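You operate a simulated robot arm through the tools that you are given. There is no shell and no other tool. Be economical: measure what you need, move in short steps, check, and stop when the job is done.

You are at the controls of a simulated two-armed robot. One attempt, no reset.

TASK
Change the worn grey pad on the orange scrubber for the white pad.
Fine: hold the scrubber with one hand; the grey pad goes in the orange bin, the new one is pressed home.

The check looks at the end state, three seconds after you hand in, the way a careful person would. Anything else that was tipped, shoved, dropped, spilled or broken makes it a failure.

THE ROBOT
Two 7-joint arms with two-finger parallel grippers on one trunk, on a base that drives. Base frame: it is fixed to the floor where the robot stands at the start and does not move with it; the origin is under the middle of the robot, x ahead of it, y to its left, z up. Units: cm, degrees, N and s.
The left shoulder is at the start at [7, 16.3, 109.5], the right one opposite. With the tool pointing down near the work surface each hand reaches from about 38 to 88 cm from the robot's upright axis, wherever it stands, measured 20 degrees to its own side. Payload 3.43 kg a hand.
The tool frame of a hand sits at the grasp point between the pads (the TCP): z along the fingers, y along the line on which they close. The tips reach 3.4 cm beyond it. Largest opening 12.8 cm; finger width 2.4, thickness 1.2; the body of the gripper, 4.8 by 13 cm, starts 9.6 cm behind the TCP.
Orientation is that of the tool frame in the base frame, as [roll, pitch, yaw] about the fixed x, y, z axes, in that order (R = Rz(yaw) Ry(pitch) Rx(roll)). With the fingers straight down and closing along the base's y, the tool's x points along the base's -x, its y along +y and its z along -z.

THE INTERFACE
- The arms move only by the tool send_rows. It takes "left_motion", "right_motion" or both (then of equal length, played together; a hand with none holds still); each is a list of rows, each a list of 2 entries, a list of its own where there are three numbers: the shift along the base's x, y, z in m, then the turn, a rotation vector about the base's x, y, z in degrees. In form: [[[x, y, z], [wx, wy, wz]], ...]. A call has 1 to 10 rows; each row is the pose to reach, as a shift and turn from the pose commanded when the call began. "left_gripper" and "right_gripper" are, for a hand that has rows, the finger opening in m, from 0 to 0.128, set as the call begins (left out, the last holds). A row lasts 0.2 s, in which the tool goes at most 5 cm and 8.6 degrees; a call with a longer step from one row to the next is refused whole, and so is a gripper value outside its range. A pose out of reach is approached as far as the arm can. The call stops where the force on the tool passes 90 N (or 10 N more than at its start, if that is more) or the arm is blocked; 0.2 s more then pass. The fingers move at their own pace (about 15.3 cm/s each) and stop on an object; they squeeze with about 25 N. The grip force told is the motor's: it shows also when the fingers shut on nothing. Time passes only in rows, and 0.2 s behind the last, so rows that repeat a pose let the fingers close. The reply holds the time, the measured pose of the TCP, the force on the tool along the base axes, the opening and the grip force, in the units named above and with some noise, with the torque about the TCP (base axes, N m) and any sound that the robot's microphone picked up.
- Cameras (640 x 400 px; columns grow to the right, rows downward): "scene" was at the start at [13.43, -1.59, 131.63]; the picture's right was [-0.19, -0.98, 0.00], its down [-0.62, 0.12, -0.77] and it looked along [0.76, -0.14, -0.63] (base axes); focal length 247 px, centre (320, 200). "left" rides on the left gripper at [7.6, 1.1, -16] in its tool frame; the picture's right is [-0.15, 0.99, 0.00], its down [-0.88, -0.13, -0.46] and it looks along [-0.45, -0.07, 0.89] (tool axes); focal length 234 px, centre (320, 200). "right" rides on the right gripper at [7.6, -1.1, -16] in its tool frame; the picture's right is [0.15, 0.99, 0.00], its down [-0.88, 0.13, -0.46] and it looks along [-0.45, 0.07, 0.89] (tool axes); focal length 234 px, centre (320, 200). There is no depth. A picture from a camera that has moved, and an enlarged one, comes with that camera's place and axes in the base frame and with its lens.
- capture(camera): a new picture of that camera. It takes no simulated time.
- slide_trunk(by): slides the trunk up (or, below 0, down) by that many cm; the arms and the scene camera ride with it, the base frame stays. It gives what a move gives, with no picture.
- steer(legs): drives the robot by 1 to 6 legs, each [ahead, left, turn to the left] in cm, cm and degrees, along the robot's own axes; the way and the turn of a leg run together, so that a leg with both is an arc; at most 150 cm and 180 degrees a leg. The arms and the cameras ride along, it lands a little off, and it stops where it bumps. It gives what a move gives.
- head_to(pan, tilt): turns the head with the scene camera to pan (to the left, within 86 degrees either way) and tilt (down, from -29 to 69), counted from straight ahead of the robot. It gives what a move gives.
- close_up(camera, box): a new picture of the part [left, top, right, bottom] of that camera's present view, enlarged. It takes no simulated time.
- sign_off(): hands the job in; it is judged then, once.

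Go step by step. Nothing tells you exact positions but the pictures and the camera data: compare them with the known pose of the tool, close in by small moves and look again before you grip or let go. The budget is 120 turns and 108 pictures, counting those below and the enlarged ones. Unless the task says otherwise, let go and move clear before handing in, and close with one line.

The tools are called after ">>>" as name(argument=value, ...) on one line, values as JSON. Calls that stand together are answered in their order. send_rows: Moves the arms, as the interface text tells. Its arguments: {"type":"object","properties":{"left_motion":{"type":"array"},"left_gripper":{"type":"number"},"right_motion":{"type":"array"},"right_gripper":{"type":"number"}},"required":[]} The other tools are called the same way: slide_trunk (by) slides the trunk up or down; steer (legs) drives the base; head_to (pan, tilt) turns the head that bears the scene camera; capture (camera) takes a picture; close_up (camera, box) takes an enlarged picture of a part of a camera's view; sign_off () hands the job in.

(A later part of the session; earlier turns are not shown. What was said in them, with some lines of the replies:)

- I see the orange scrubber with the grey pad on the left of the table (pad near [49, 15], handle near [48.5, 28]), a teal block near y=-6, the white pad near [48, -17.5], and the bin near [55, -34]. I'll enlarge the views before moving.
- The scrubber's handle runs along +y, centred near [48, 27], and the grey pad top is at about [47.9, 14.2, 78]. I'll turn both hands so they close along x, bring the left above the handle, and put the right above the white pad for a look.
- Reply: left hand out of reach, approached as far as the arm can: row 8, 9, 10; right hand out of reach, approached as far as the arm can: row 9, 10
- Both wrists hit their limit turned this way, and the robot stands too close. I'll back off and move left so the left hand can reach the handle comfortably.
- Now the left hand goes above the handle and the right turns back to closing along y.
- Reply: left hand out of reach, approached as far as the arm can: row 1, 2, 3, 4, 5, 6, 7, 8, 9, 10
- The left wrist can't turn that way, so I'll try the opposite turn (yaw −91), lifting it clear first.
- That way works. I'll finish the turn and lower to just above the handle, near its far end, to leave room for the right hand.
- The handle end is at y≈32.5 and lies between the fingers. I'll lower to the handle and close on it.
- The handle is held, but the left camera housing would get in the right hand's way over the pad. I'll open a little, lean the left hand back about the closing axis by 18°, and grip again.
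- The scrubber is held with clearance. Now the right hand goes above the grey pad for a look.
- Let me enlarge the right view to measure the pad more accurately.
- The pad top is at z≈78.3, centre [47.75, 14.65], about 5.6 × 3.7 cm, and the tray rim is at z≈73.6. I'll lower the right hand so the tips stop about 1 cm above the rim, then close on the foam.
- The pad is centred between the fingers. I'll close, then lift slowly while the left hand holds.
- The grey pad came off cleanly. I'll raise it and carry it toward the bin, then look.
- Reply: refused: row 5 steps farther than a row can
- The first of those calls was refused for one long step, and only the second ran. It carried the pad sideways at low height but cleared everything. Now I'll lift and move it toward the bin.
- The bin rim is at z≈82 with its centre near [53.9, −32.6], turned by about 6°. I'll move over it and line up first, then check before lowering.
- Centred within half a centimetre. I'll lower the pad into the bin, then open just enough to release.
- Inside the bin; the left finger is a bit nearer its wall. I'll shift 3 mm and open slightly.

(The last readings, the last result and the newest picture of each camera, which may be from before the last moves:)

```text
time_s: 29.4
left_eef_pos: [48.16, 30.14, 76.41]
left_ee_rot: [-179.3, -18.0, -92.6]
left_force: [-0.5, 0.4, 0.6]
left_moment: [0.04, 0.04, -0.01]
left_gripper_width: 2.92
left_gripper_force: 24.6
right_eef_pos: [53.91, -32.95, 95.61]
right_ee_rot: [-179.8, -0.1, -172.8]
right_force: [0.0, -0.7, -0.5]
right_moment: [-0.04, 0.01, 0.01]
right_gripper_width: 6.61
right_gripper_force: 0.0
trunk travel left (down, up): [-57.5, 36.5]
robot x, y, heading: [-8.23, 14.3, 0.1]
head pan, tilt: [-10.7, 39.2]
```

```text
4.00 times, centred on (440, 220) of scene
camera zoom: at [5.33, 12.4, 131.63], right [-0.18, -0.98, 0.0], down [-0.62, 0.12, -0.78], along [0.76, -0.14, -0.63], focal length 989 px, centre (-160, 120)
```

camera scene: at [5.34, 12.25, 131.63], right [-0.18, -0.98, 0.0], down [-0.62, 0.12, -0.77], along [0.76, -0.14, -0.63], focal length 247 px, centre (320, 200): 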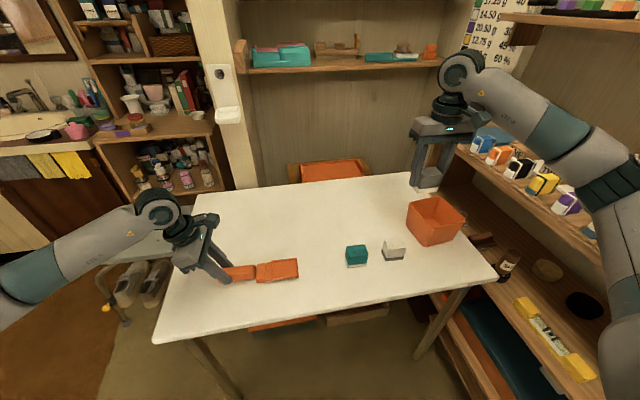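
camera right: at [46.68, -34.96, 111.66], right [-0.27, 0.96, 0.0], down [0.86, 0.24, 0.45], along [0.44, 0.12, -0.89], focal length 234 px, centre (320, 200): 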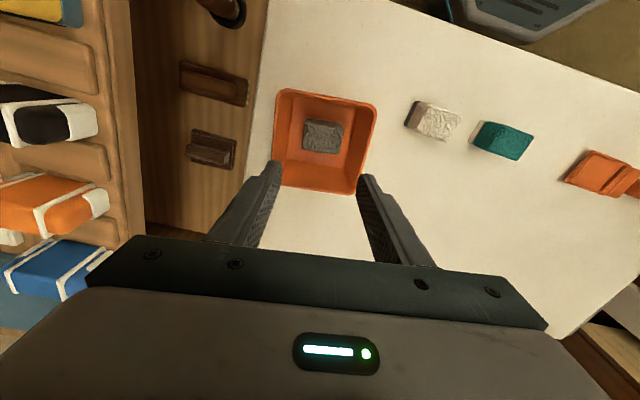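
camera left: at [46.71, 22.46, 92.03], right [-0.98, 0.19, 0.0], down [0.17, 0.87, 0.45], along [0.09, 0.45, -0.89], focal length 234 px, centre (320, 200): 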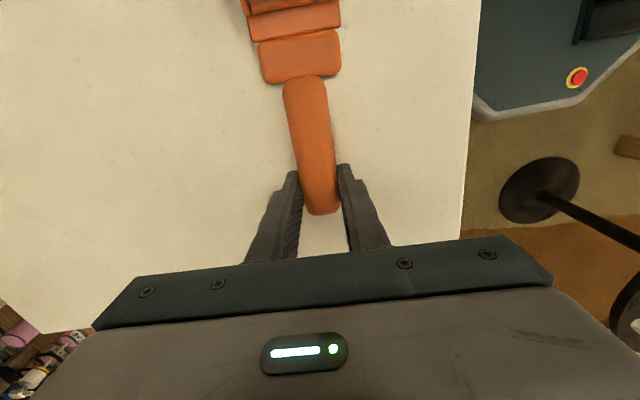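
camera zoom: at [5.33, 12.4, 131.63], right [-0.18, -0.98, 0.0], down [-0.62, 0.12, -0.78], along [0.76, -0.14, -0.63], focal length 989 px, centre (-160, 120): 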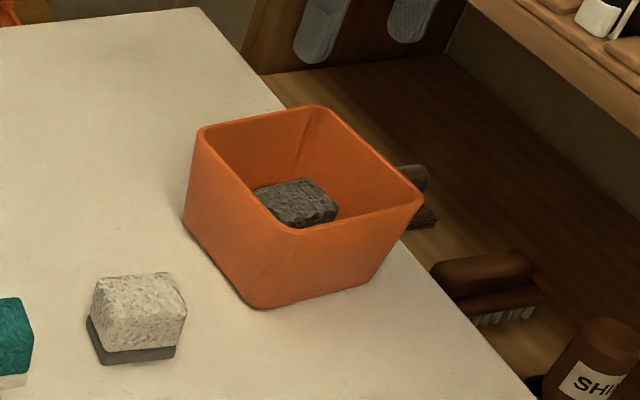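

The grey pad lies in the bin. Now the right hand goes over the white pad.

>>> send_rows(right_motion=[[[-0.01, 0.03, 0], [0, 0, -2]], [[-0.02, 0.06, 0], [0, 0, -4]], [[-0.03, 0.09, 0], [0, 0, -6]], [[-0.04, 0.12, 0], [0, 0, -7.3]], [[-0.059, 0.154, -0.01], [0, 0, -7.3]], [[-0.059, 0.154, -0.03], [0, 0, -7.3]], [[-0.059, 0.154, -0.03], [0, 0, -7.3]]], right_gripper=0.09)

>>> capture(camera="right")

>>> close_up(camera="right", box=[256, 90, 384, 170])

>>> close_up(camera="scene", box=[330, 220, 426, 280])

```text
time_s: 31.0
left_eef_pos: [48.22, 30.12, 76.41]
left_ee_rot: [-179.4, -18.1, -92.7]
left_force: [0.4, -0.1, 0.1]
left_moment: [0.07, 0.01, 0.0]
left_gripper_width: 2.94
left_gripper_force: 25.9
right_eef_pos: [48.12, -17.72, 92.5]
right_ee_rot: [-180.0, 0.0, 179.9]
right_force: [-0.6, 0.5, -0.3]
right_moment: [-0.03, -0.01, -0.01]
right_gripper_width: 9.0
right_gripper_force: 0.0
trunk travel left (down, up): [-57.5, 36.5]
robot x, y, heading: [-8.14, 13.81, -0.2]
head pan, tilt: [-10.7, 39.2]
```

```text
74 pictures are left
camera right: at [40.55, -18.68, 108.57], right [-0.14, 0.99, 0.0], down [0.88, 0.13, 0.45], along [0.45, 0.07, -0.89], focal length 234 px, centre (320, 200)
```

right: 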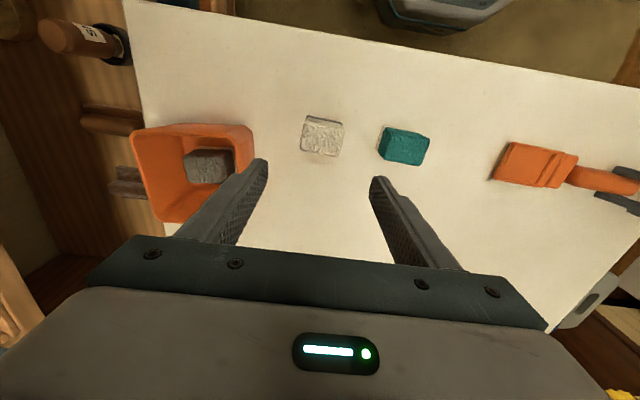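

```text
5.00 times, centred on (320, 130) of right
camera zoom: at [40.55, -18.68, 108.57], right [-0.14, 0.99, 0.0], down [0.88, 0.13, 0.45], along [0.45, 0.07, -0.89], focal length 1171 px, centre (320, 550)
```

zoom: 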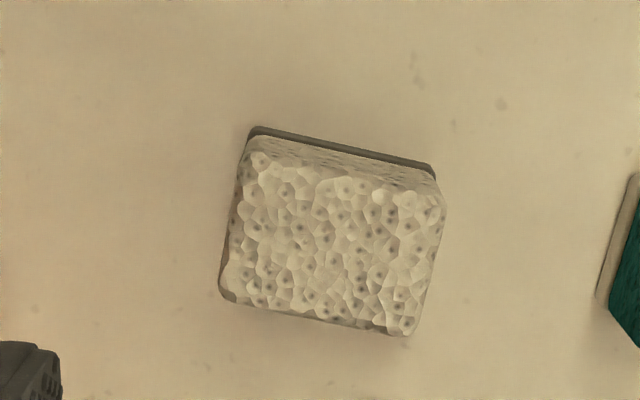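

```text
6.67 times, centred on (378, 250) of scene
camera zoom: at [5.34, 12.4, 131.64], right [-0.18, -0.98, 0.0], down [-0.62, 0.12, -0.78], along [0.76, -0.14, -0.63], focal length 1648 px, centre (-67, -133)
```

zoom: 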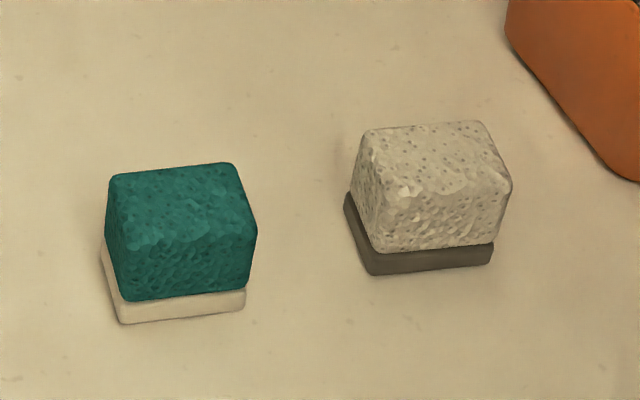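

The white pad's top is at z≈77.1, centre [47.5, −17.3], long axis along y turned by about −3°. I'll lower onto its foam, above the grey backing.

>>> send_rows(right_motion=[[[-0.006, 0.004, -0.04], [0, 0, -3]], [[-0.006, 0.004, -0.08], [0, 0, -3]], [[-0.006, 0.004, -0.12], [0, 0, -3]], [[-0.006, 0.004, -0.155], [0, 0, -3]], [[-0.006, 0.004, -0.155], [0, 0, -3]]])

>>> capture(camera="right")

>>> close_up(camera="scene", box=[310, 190, 454, 280])

```text
time_s: 32.2
left_eef_pos: [48.16, 30.1, 76.51]
left_ee_rot: [-179.4, -18.1, -92.6]
left_force: [-0.1, 0.4, 0.2]
left_moment: [0.01, 0.02, -0.04]
left_gripper_width: 2.96
left_gripper_force: 24.9
right_eef_pos: [47.52, -17.34, 76.96]
right_ee_rot: [-179.9, -0.1, 176.9]
right_force: [-0.1, -0.6, -0.4]
right_moment: [0.01, -0.01, -0.01]
right_gripper_width: 8.99
right_gripper_force: 0.0
trunk travel left (down, up): [-57.5, 36.5]
robot x, y, heading: [-8.32, 13.83, -0.0]
head pan, tilt: [-10.7, 39.2]
```

```text
71 pictures are left
camera right: at [39.98, -17.85, 93.03], right [-0.09, 1.0, 0.0], down [0.89, 0.08, 0.46], along [0.45, 0.04, -0.89], focal length 234 px, centre (320, 200)
```

right: 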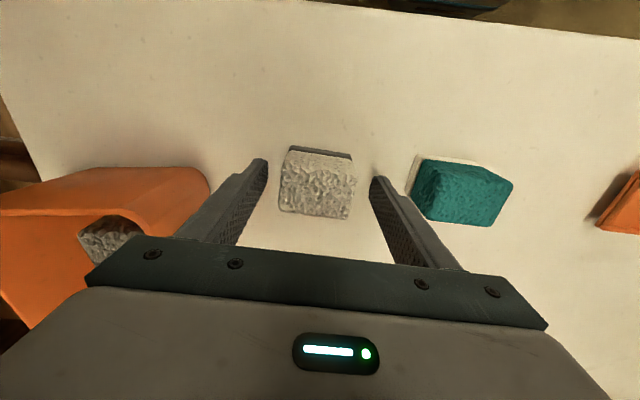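

```text
4.44 times, centred on (382, 235) of scene
camera zoom: at [5.34, 12.37, 131.63], right [-0.18, -0.98, 0.0], down [-0.62, 0.12, -0.77], along [0.76, -0.14, -0.63], focal length 1099 px, centre (44, 44)
```

zoom: 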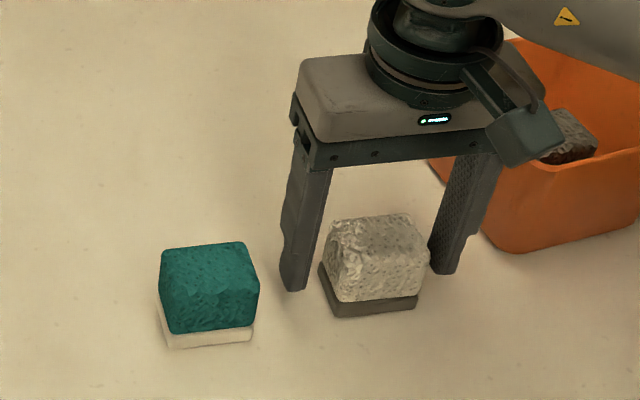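

It sits just like the grey pad did in the grip. Close and lift a little.

>>> send_rows(right_motion=[[[0, 0, 0], [0, 0, 0]], [[0, 0, 0], [0, 0, 0]], [[0, 0, 0], [0, 0, 0]], [[0, 0, 0.02], [0, 0, 0]], [[0, 0, 0.05], [0, 0, 0]], [[0, 0, 0.09], [0, 0, 0]], [[0, 0, 0.09], [0, 0, 0]]], right_gripper=0.0)

>>> capture(camera="right")

>>> close_up(camera="scene", box=[310, 180, 454, 270])

```text
time_s: 33.8
left_eef_pos: [48.22, 30.14, 76.54]
left_ee_rot: [-179.2, -18.2, -92.7]
left_force: [-0.9, -0.2, -0.2]
left_moment: [-0.03, 0.05, -0.03]
left_gripper_width: 2.95
left_gripper_force: 24.7
right_eef_pos: [47.47, -17.24, 86.09]
right_ee_rot: [180.0, 0.0, 176.9]
right_force: [-0.1, -0.8, -1.2]
right_moment: [-0.01, 0.01, -0.01]
right_gripper_width: 5.47
right_gripper_force: 25.2
trunk travel left (down, up): [-57.5, 36.5]
robot x, y, heading: [-7.94, 14.31, 0.0]
head pan, tilt: [-10.7, 39.2]
```

```text
69 pictures are left
camera right: at [39.99, -17.86, 102.11], right [-0.09, 1.0, 0.0], down [0.89, 0.08, 0.45], along [0.45, 0.04, -0.89], focal length 234 px, centre (320, 200)
```

right: 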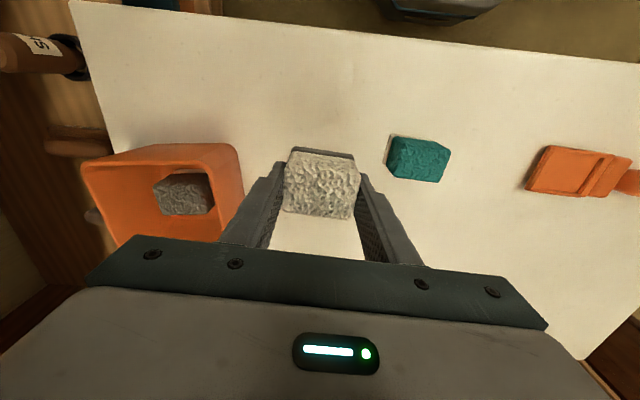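

```text
4.44 times, centred on (382, 225) of scene
camera zoom: at [5.36, 12.33, 131.63], right [-0.18, -0.98, 0.0], down [-0.62, 0.12, -0.77], along [0.76, -0.14, -0.63], focal length 1099 px, centre (44, 89)
```

zoom: 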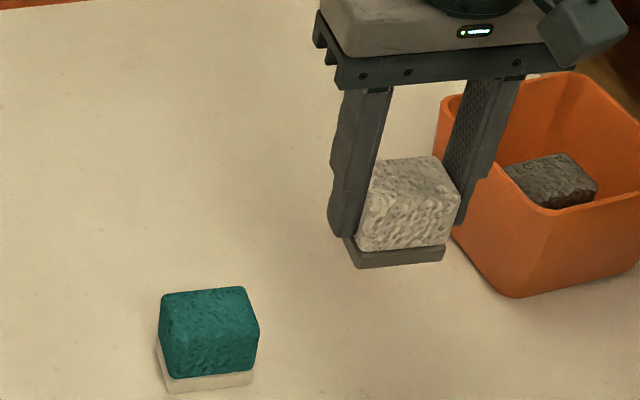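

The white pad is gripped the same way the grey one was. I'll carry it over the tray and check alignment.

>>> send_rows(right_motion=[[[0, 0.03, 0.03], [0, 0, 0]], [[0, 0.07, 0.05], [0, 0, 0.5]], [[0, 0.11, 0.05], [0, 0, 1]], [[0, 0.15, 0.05], [0, 0, 1.5]], [[0.001, 0.19, 0.05], [0, 0, 2]], [[0.002, 0.23, 0.05], [0, 0, 2]], [[0.003, 0.27, 0.05], [0, 0, 2]], [[0.004, 0.3, 0.04], [0, 0, 2]], [[0.0045, 0.318, 0.02], [0, 0, 2]], [[0.0045, 0.318, 0.02], [0, 0, 2]]])

>>> capture(camera="right")

>>> close_up(camera="scene", box=[216, 200, 344, 280])

>>> capture(camera="left")

```text
time_s: 36.0
left_eef_pos: [48.18, 30.0, 76.48]
left_ee_rot: [-179.3, -18.1, -92.7]
left_force: [-0.6, 0.3, 0.4]
left_moment: [-0.04, 0.08, -0.02]
left_gripper_width: 2.91
left_gripper_force: 25.1
right_eef_pos: [48.01, 14.5, 88.03]
right_ee_rot: [-179.9, -0.1, 178.8]
right_force: [0.5, -0.5, 0.0]
right_moment: [0.0, 0.0, 0.04]
right_gripper_width: 5.49
right_gripper_force: 25.3
trunk travel left (down, up): [-57.5, 36.5]
robot x, y, heading: [-7.93, 13.89, 0.0]
head pan, tilt: [-10.7, 39.2]
```

```text
67 pictures are left
camera right: at [40.48, 13.68, 104.09], right [-0.13, 0.99, 0.0], down [0.88, 0.11, 0.45], along [0.45, 0.06, -0.89], focal length 234 px, centre (320, 200)
```

right: 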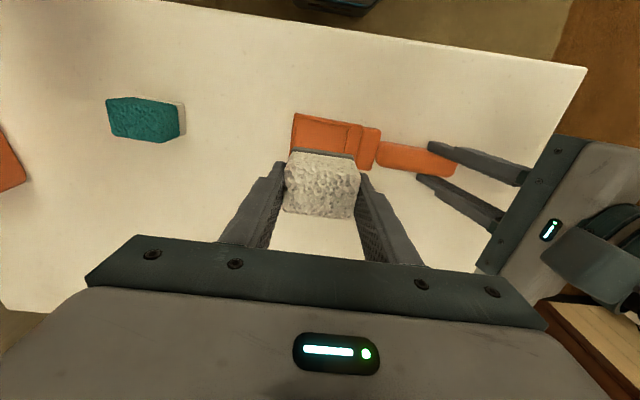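

```text
5.00 times, centred on (280, 240) of scene
camera zoom: at [5.35, 12.36, 131.63], right [-0.18, -0.98, 0.0], down [-0.62, 0.12, -0.77], along [0.76, -0.14, -0.63], focal length 1236 px, centre (520, 0)
```

zoom: 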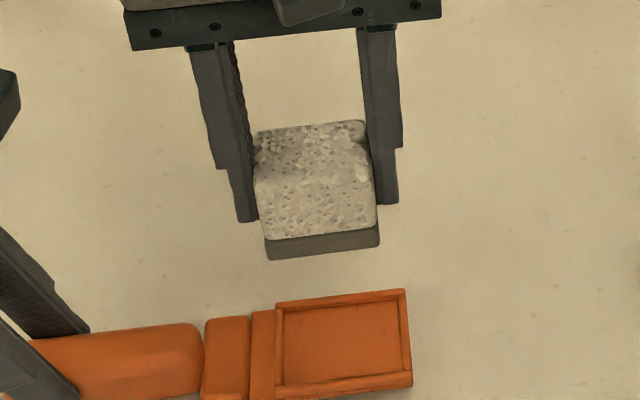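

```text
65 pictures are left
camera left: at [46.7, 27.98, 93.98], right [-0.98, 0.18, -0.06], down [0.17, 0.97, 0.16], along [0.09, 0.15, -0.99], focal length 234 px, centre (320, 200)
```

left: 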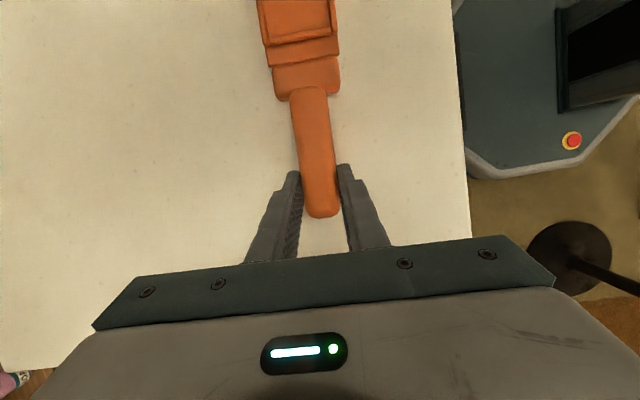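

The recess centre agrees with the grey pad's old position at [47.9, 14.5], and the backing fits with about 5 mm of play. I'll lower to just above the tray and check.

>>> send_rows(right_motion=[[[0, 0, -0.03], [0, 0, 0]], [[0, 0, -0.06], [0, 0, 0]], [[0, 0, -0.075], [0, 0, 0]], [[0, 0, -0.083], [0, 0, 0]], [[0, 0, -0.083], [0, 0, 0]]])

>>> close_up(camera="scene", box=[240, 230, 320, 280])

>>> close_up(camera="right", box=[256, 110, 400, 200])

```text
time_s: 37.2
left_eef_pos: [48.24, 30.19, 76.37]
left_ee_rot: [-179.4, -18.1, -92.7]
left_force: [-1.1, 0.1, 0.9]
left_moment: [-0.01, 0.07, -0.01]
left_gripper_width: 2.92
left_gripper_force: 24.9
right_eef_pos: [47.9, 14.57, 79.76]
right_ee_rot: [-180.0, 0.1, 178.8]
right_force: [-0.3, -0.2, -0.5]
right_moment: [-0.01, 0.01, -0.04]
right_gripper_width: 5.43
right_gripper_force: 24.7
trunk travel left (down, up): [-57.5, 36.5]
robot x, y, heading: [-7.84, 14.1, -0.1]
head pan, tilt: [-10.7, 39.2]
```

```text
8.00 times, centred on (280, 255) of scene
camera zoom: at [5.35, 12.37, 131.63], right [-0.18, -0.98, 0.0], down [-0.62, 0.12, -0.77], along [0.76, -0.14, -0.63], focal length 1978 px, centre (640, -240)
```

zoom: 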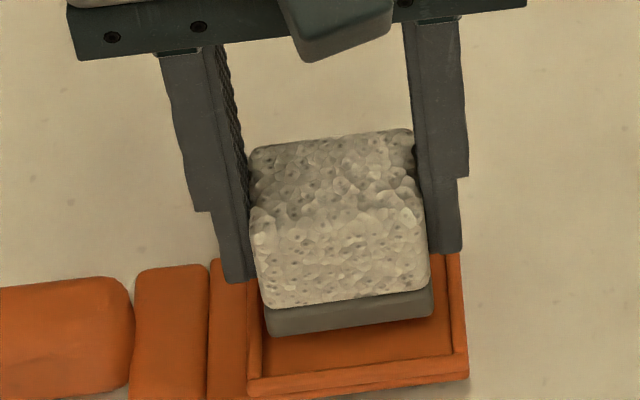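

```text
4.44 times, centred on (328, 155) of right
camera zoom: at [40.44, 13.67, 95.78], right [-0.13, 0.99, 0.0], down [0.88, 0.11, 0.45], along [0.45, 0.06, -0.89], focal length 1041 px, centre (284, 400)
```

zoom: 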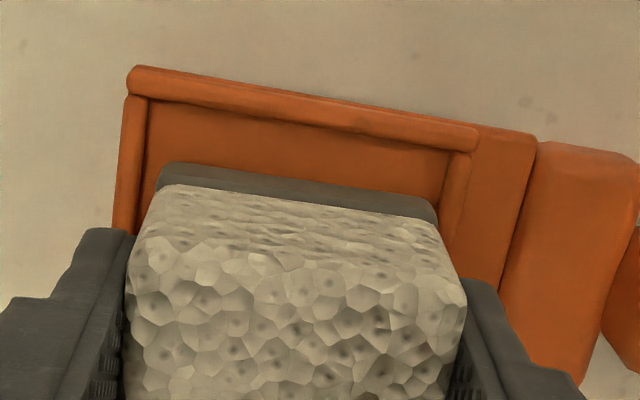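

Aligned on all sides. I'll lower slowly until it seats and presses.

>>> send_rows(right_motion=[[[0, 0, -0.006], [0, 0, 0]], [[0, 0, -0.011], [0, 0, 0]], [[0, 0, -0.015], [0, 0, 0]], [[0, 0, -0.018], [0, 0, 0]], [[0, 0, -0.02], [0, 0, 0]]])

>>> close_up(camera="scene", box=[240, 230, 320, 280])

```text
time_s: 38.4
left_eef_pos: [47.99, 30.1, 76.76]
left_ee_rot: [-179.0, -18.0, -92.7]
left_force: [7.1, 5.3, 1.7]
left_moment: [0.85, 0.18, 0.69]
left_gripper_width: 2.99
left_gripper_force: 25.2
right_eef_pos: [47.8, 14.43, 78.27]
right_ee_rot: [179.9, 0.4, 178.8]
right_force: [-0.8, -7.9, 39.6]
right_moment: [0.63, 0.17, 0.09]
right_gripper_width: 5.53
right_gripper_force: 25.7
trunk travel left (down, up): [-57.5, 36.5]
robot x, y, heading: [-7.81, 13.94, 0.1]
head pan, tilt: [-10.7, 39.2]
```

```text
8.00 times, centred on (280, 255) of scene
camera zoom: at [4.96, 12.29, 131.75], right [-0.18, -0.98, 0.0], down [-0.62, 0.12, -0.78], along [0.76, -0.14, -0.63], focal length 1978 px, centre (640, -240)
```

zoom: 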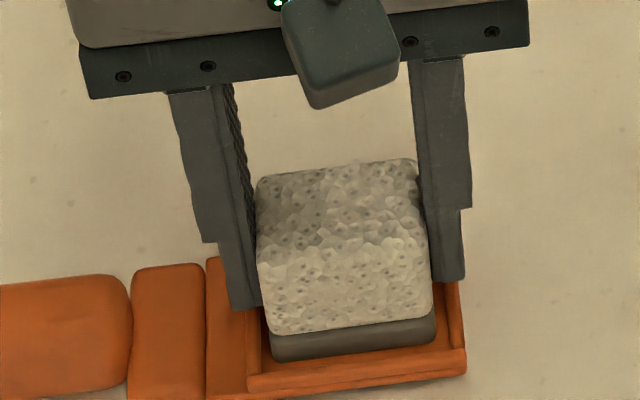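

It seated at the same height as the old pad, with 40 N down. I'll press a little harder to be sure it's home, then relax.

>>> send_rows(right_motion=[[[0, 0, -0.003], [0, 0, 0]], [[0, 0, -0.005], [0, 0, 0]], [[0, 0, -0.005], [0, 0, 0]], [[0, 0, -0.005], [0, 0, 0]]])

>>> close_up(camera="scene", box=[190, 210, 334, 300])

```text
time_s: 39.4
left_eef_pos: [47.89, 29.85, 76.85]
left_ee_rot: [-178.9, -18.0, -92.9]
left_force: [7.6, 3.0, 20.0]
left_moment: [-0.13, 0.12, 0.62]
left_gripper_width: 2.97
left_gripper_force: 25.2
right_eef_pos: [47.87, 14.21, 77.78]
right_ee_rot: [179.9, 0.4, 178.7]
right_force: [3.5, -19.9, 47.2]
right_moment: [-0.34, -0.02, 0.04]
right_gripper_width: 5.77
right_gripper_force: 24.8
trunk travel left (down, up): [-57.5, 36.5]
robot x, y, heading: [-8.23, 14.06, 0.1]
head pan, tilt: [-10.7, 39.2]
```

```text
4.44 times, centred on (262, 255) of scene
camera zoom: at [4.84, 12.09, 131.71], right [-0.19, -0.98, 0.0], down [-0.62, 0.12, -0.78], along [0.76, -0.14, -0.63], focal length 1099 px, centre (578, -44)
```

zoom: 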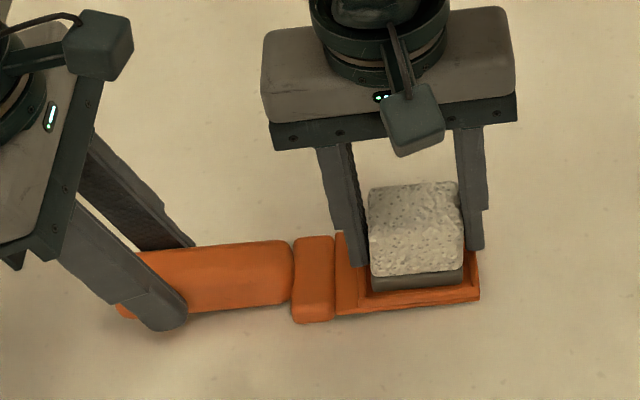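

The fingers slid slightly on the foam, so I'll unload, let go, rise and inspect. Then I'll press on the top with closed fingers.

>>> send_rows(right_motion=[[[0, 0, 0.003], [0, 0, 0]], [[0, 0, 0.006], [0, 0, 0]], [[0, 0, 0.006], [0, 0, 0]]])

>>> send_rows(right_motion=[[[0, 0, 0], [0, 0, 0]], [[0, 0, 0], [0, 0, 0]], [[0, 0, 0.02], [0, 0, 0]], [[0, 0, 0.05], [0, 0, 0]], [[0, 0, 0.09], [0, 0, 0]], [[0, 0, 0.11], [0, 0, 0]], [[0, 0, 0.11], [0, 0, 0]]], right_gripper=0.085)

>>> close_up(camera="scene", box=[190, 210, 334, 300])

>>> close_up(camera="right", box=[256, 100, 400, 190])

```text
time_s: 40.2
left_eef_pos: [47.96, 30.01, 76.58]
left_ee_rot: [-179.1, -17.9, -92.8]
left_force: [4.2, -1.4, 10.1]
left_moment: [-0.58, 0.17, 0.46]
left_gripper_width: 2.96
left_gripper_force: 24.9
right_eef_pos: [47.77, 14.54, 77.86]
right_ee_rot: [-180.0, 0.0, 178.9]
right_force: [0.3, -12.6, 20.5]
right_moment: [-0.17, -0.09, 0.0]
right_gripper_width: 5.73
right_gripper_force: 25.3
trunk travel left (down, up): [-57.5, 36.5]
robot x, y, heading: [-8.03, 13.96, 0.0]
head pan, tilt: [-10.7, 39.2]
```

```text
time_s: 41.8
left_eef_pos: [48.24, 30.07, 76.5]
left_ee_rot: [-179.3, -18.0, -92.8]
left_force: [-0.4, 0.4, -1.9]
left_moment: [0.08, 0.0, 0.01]
left_gripper_width: 2.94
left_gripper_force: 25.4
right_eef_pos: [48.0, 14.56, 88.93]
right_ee_rot: [-179.9, -0.1, 178.9]
right_force: [-0.1, 0.6, -0.1]
right_moment: [0.01, 0.01, -0.03]
right_gripper_width: 8.48
right_gripper_force: 0.1
trunk travel left (down, up): [-57.5, 36.5]
robot x, y, heading: [-8.23, 14.13, -0.1]
head pan, tilt: [-10.7, 39.2]
```

```text
4.44 times, centred on (262, 255) of scene
camera zoom: at [5.38, 12.37, 131.63], right [-0.18, -0.98, 0.0], down [-0.62, 0.12, -0.77], along [0.76, -0.14, -0.63], focal length 1099 px, centre (578, -44)
```

zoom: 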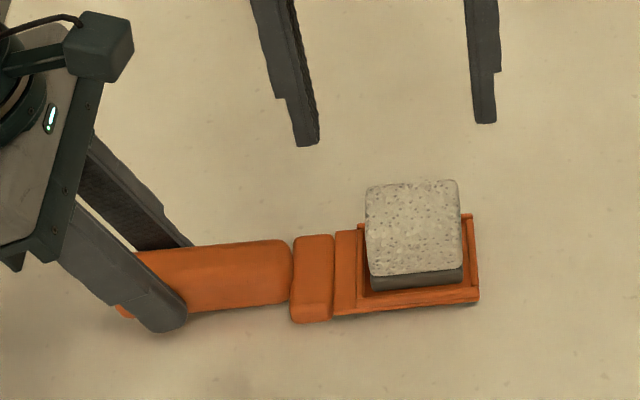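

```text
4.44 times, centred on (328, 145) of right
camera zoom: at [40.47, 13.69, 104.96], right [-0.13, 0.99, 0.0], down [0.88, 0.11, 0.45], along [0.45, 0.06, -0.89], focal length 1041 px, centre (284, 444)
```

zoom: 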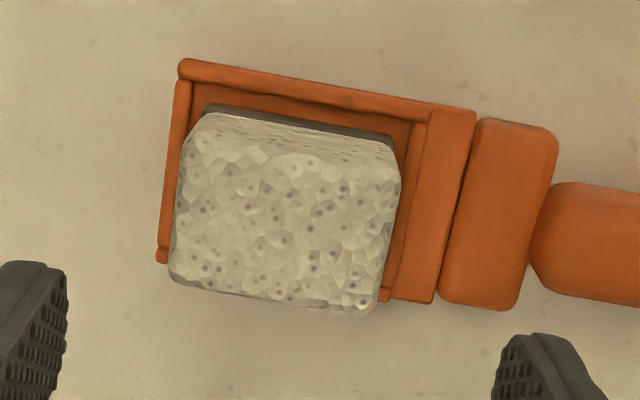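

The white pad sits centred in the tray. Now a firm press on its top with closed fingers.

>>> send_rows(right_motion=[[[-0.002, 0, 0], [0, 0, 0]], [[-0.002, 0, 0], [0, 0, 0]], [[-0.002, 0, -0.02], [0, 0, 0]], [[-0.002, 0, -0.05], [0, 0, 0]], [[-0.002, 0, -0.063], [0, 0, 0]], [[-0.002, 0, -0.069], [0, 0, 0]], [[-0.002, 0, -0.073], [0, 0, 0]], [[-0.002, 0, -0.076], [0, 0, 0]], [[-0.002, 0, -0.079], [0, 0, 0]], [[-0.002, 0, -0.079], [0, 0, 0]]], right_gripper=0.0)

>>> close_up(camera="scene", box=[190, 210, 334, 300])

```text
time_s: 44.0
left_eef_pos: [48.06, 29.96, 76.93]
left_ee_rot: [-178.8, -17.9, -92.6]
left_force: [8.2, 11.5, 9.1]
left_moment: [0.11, 0.54, 0.47]
left_gripper_width: 2.98
left_gripper_force: 25.1
right_eef_pos: [47.76, 14.33, 81.71]
right_ee_rot: [179.9, 0.7, 178.6]
right_force: [4.5, -25.7, 70.2]
right_moment: [-0.58, -0.13, 0.11]
right_gripper_width: 0.0
right_gripper_force: 25.1
trunk travel left (down, up): [-57.5, 36.5]
robot x, y, heading: [-8.02, 13.61, -0.2]
head pan, tilt: [-10.7, 39.2]
```

```text
4.44 times, centred on (262, 255) of scene
camera zoom: at [4.78, 12.14, 131.76], right [-0.19, -0.98, 0.0], down [-0.62, 0.12, -0.78], along [0.76, -0.14, -0.63], focal length 1099 px, centre (578, -44)
```

zoom: 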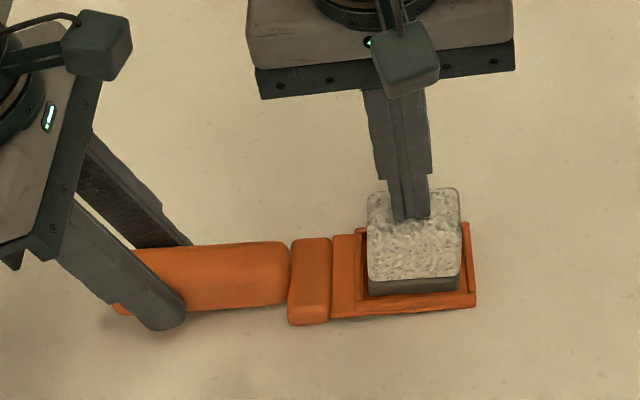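

70 N pressed down with the pad level. Now I'll raise the right hand and look again.

>>> send_rows(right_motion=[[[0, 0, 0.01], [0, 0, 0]], [[0, 0, 0.03], [0, 0, 0]], [[0, 0, 0.07], [0, 0, 0]], [[0, 0, 0.11], [0, 0, 0]], [[0, -0.04, 0.13], [0, 0, 0]], [[0, -0.08, 0.14], [0, 0, 0]], [[0, -0.12, 0.14], [0, 0, 0]], [[0, -0.12, 0.14], [0, 0, 0]]])

>>> send_rows(left_motion=[[[0, 0, 0], [0, 0, 0]], [[0, 0, 0], [0, 0, 0]], [[0, 0, 0], [0, 0, 0]], [[0, 0, 0.03], [0, 0, 0]], [[0, 0, 0.07], [0, 0, 0]], [[0, 0, 0.11], [0, 0, 0]], [[0, 0, 0.15], [0, 0, 0]], [[0, 0, 0.15], [0, 0, 0]]], left_gripper=0.07)

>>> capture(camera="scene")

>>> close_up(camera="scene", box=[200, 220, 328, 300])

>>> capture(camera="right")

```text
time_s: 45.8
left_eef_pos: [48.26, 30.1, 76.38]
left_ee_rot: [-179.3, -18.0, -92.8]
left_force: [1.4, 1.7, -1.8]
left_moment: [0.06, -0.03, -0.01]
left_gripper_width: 2.91
left_gripper_force: 25.0
right_eef_pos: [47.78, 2.58, 94.88]
right_ee_rot: [-179.8, -0.1, 178.9]
right_force: [0.0, 0.2, -0.7]
right_moment: [-0.06, 0.04, 0.02]
right_gripper_width: 0.0
right_gripper_force: 25.0
trunk travel left (down, up): [-57.5, 36.5]
robot x, y, heading: [-8.29, 13.94, 0.0]
head pan, tilt: [-10.7, 39.2]
```

```text
time_s: 47.6
left_eef_pos: [48.09, 30.22, 91.6]
left_ee_rot: [-179.3, -18.0, -92.6]
left_force: [1.0, 0.0, -0.9]
left_moment: [-0.01, 0.03, -0.01]
left_gripper_width: 7.0
left_gripper_force: 0.0
right_eef_pos: [47.78, 2.54, 94.82]
right_ee_rot: [-179.9, -0.1, 178.8]
right_force: [-0.4, 0.1, 0.5]
right_moment: [-0.01, -0.02, -0.01]
right_gripper_width: 0.0
right_gripper_force: 24.8
trunk travel left (down, up): [-57.5, 36.5]
robot x, y, heading: [-7.91, 13.59, -0.1]
head pan, tilt: [-10.7, 39.2]
```

```text
57 pictures are left
camera scene: at [5.38, 12.4, 131.63], right [-0.18, -0.98, 0.0], down [-0.62, 0.12, -0.77], along [0.76, -0.14, -0.63], focal length 247 px, centre (320, 200)
```

scene: 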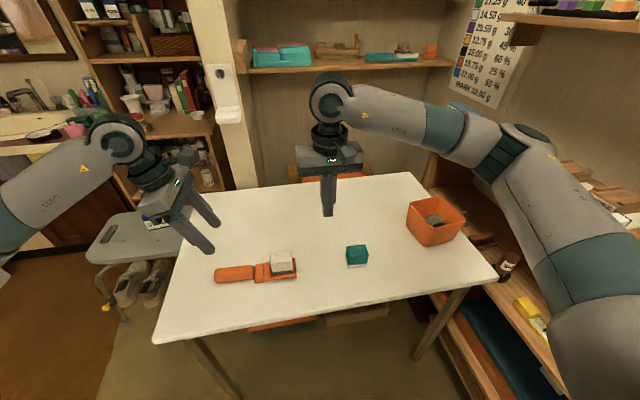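

```text
5.00 times, centred on (264, 260) of scene
camera zoom: at [5.38, 12.4, 131.63], right [-0.18, -0.98, 0.0], down [-0.62, 0.12, -0.77], along [0.76, -0.14, -0.63], focal length 1236 px, centre (600, -100)
```

zoom: 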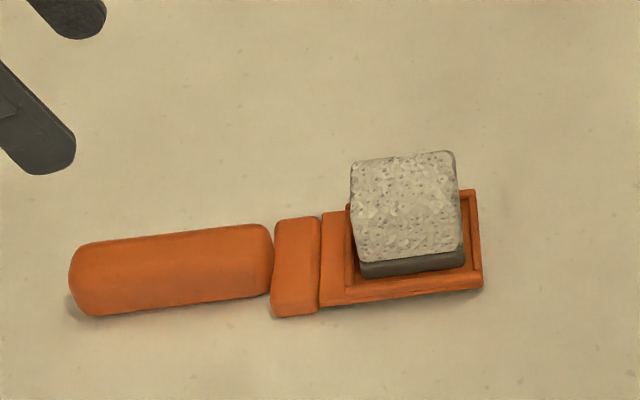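

```text
55 pictures are left
camera right: at [40.27, 1.7, 110.87], right [-0.13, 0.99, 0.0], down [0.88, 0.11, 0.45], along [0.45, 0.06, -0.89], focal length 234 px, centre (320, 200)
```

right: 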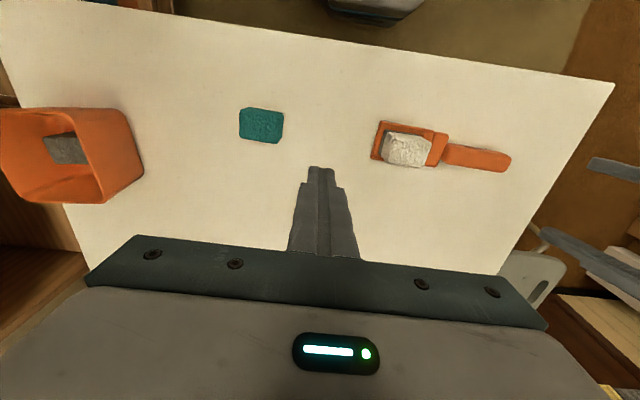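

The white pad sits level and centred in the scrubber tray and the grey pad is in the bin. The teal block hasn't moved, and both hands are clear, so I'm handing in.

>>> sign_off()

```text
The job is handed in.
```

The grey pad is in the orange bin and the white pad is seated in the scrubber, pressed down with about 70 N; I didn't tug it to test the hold.
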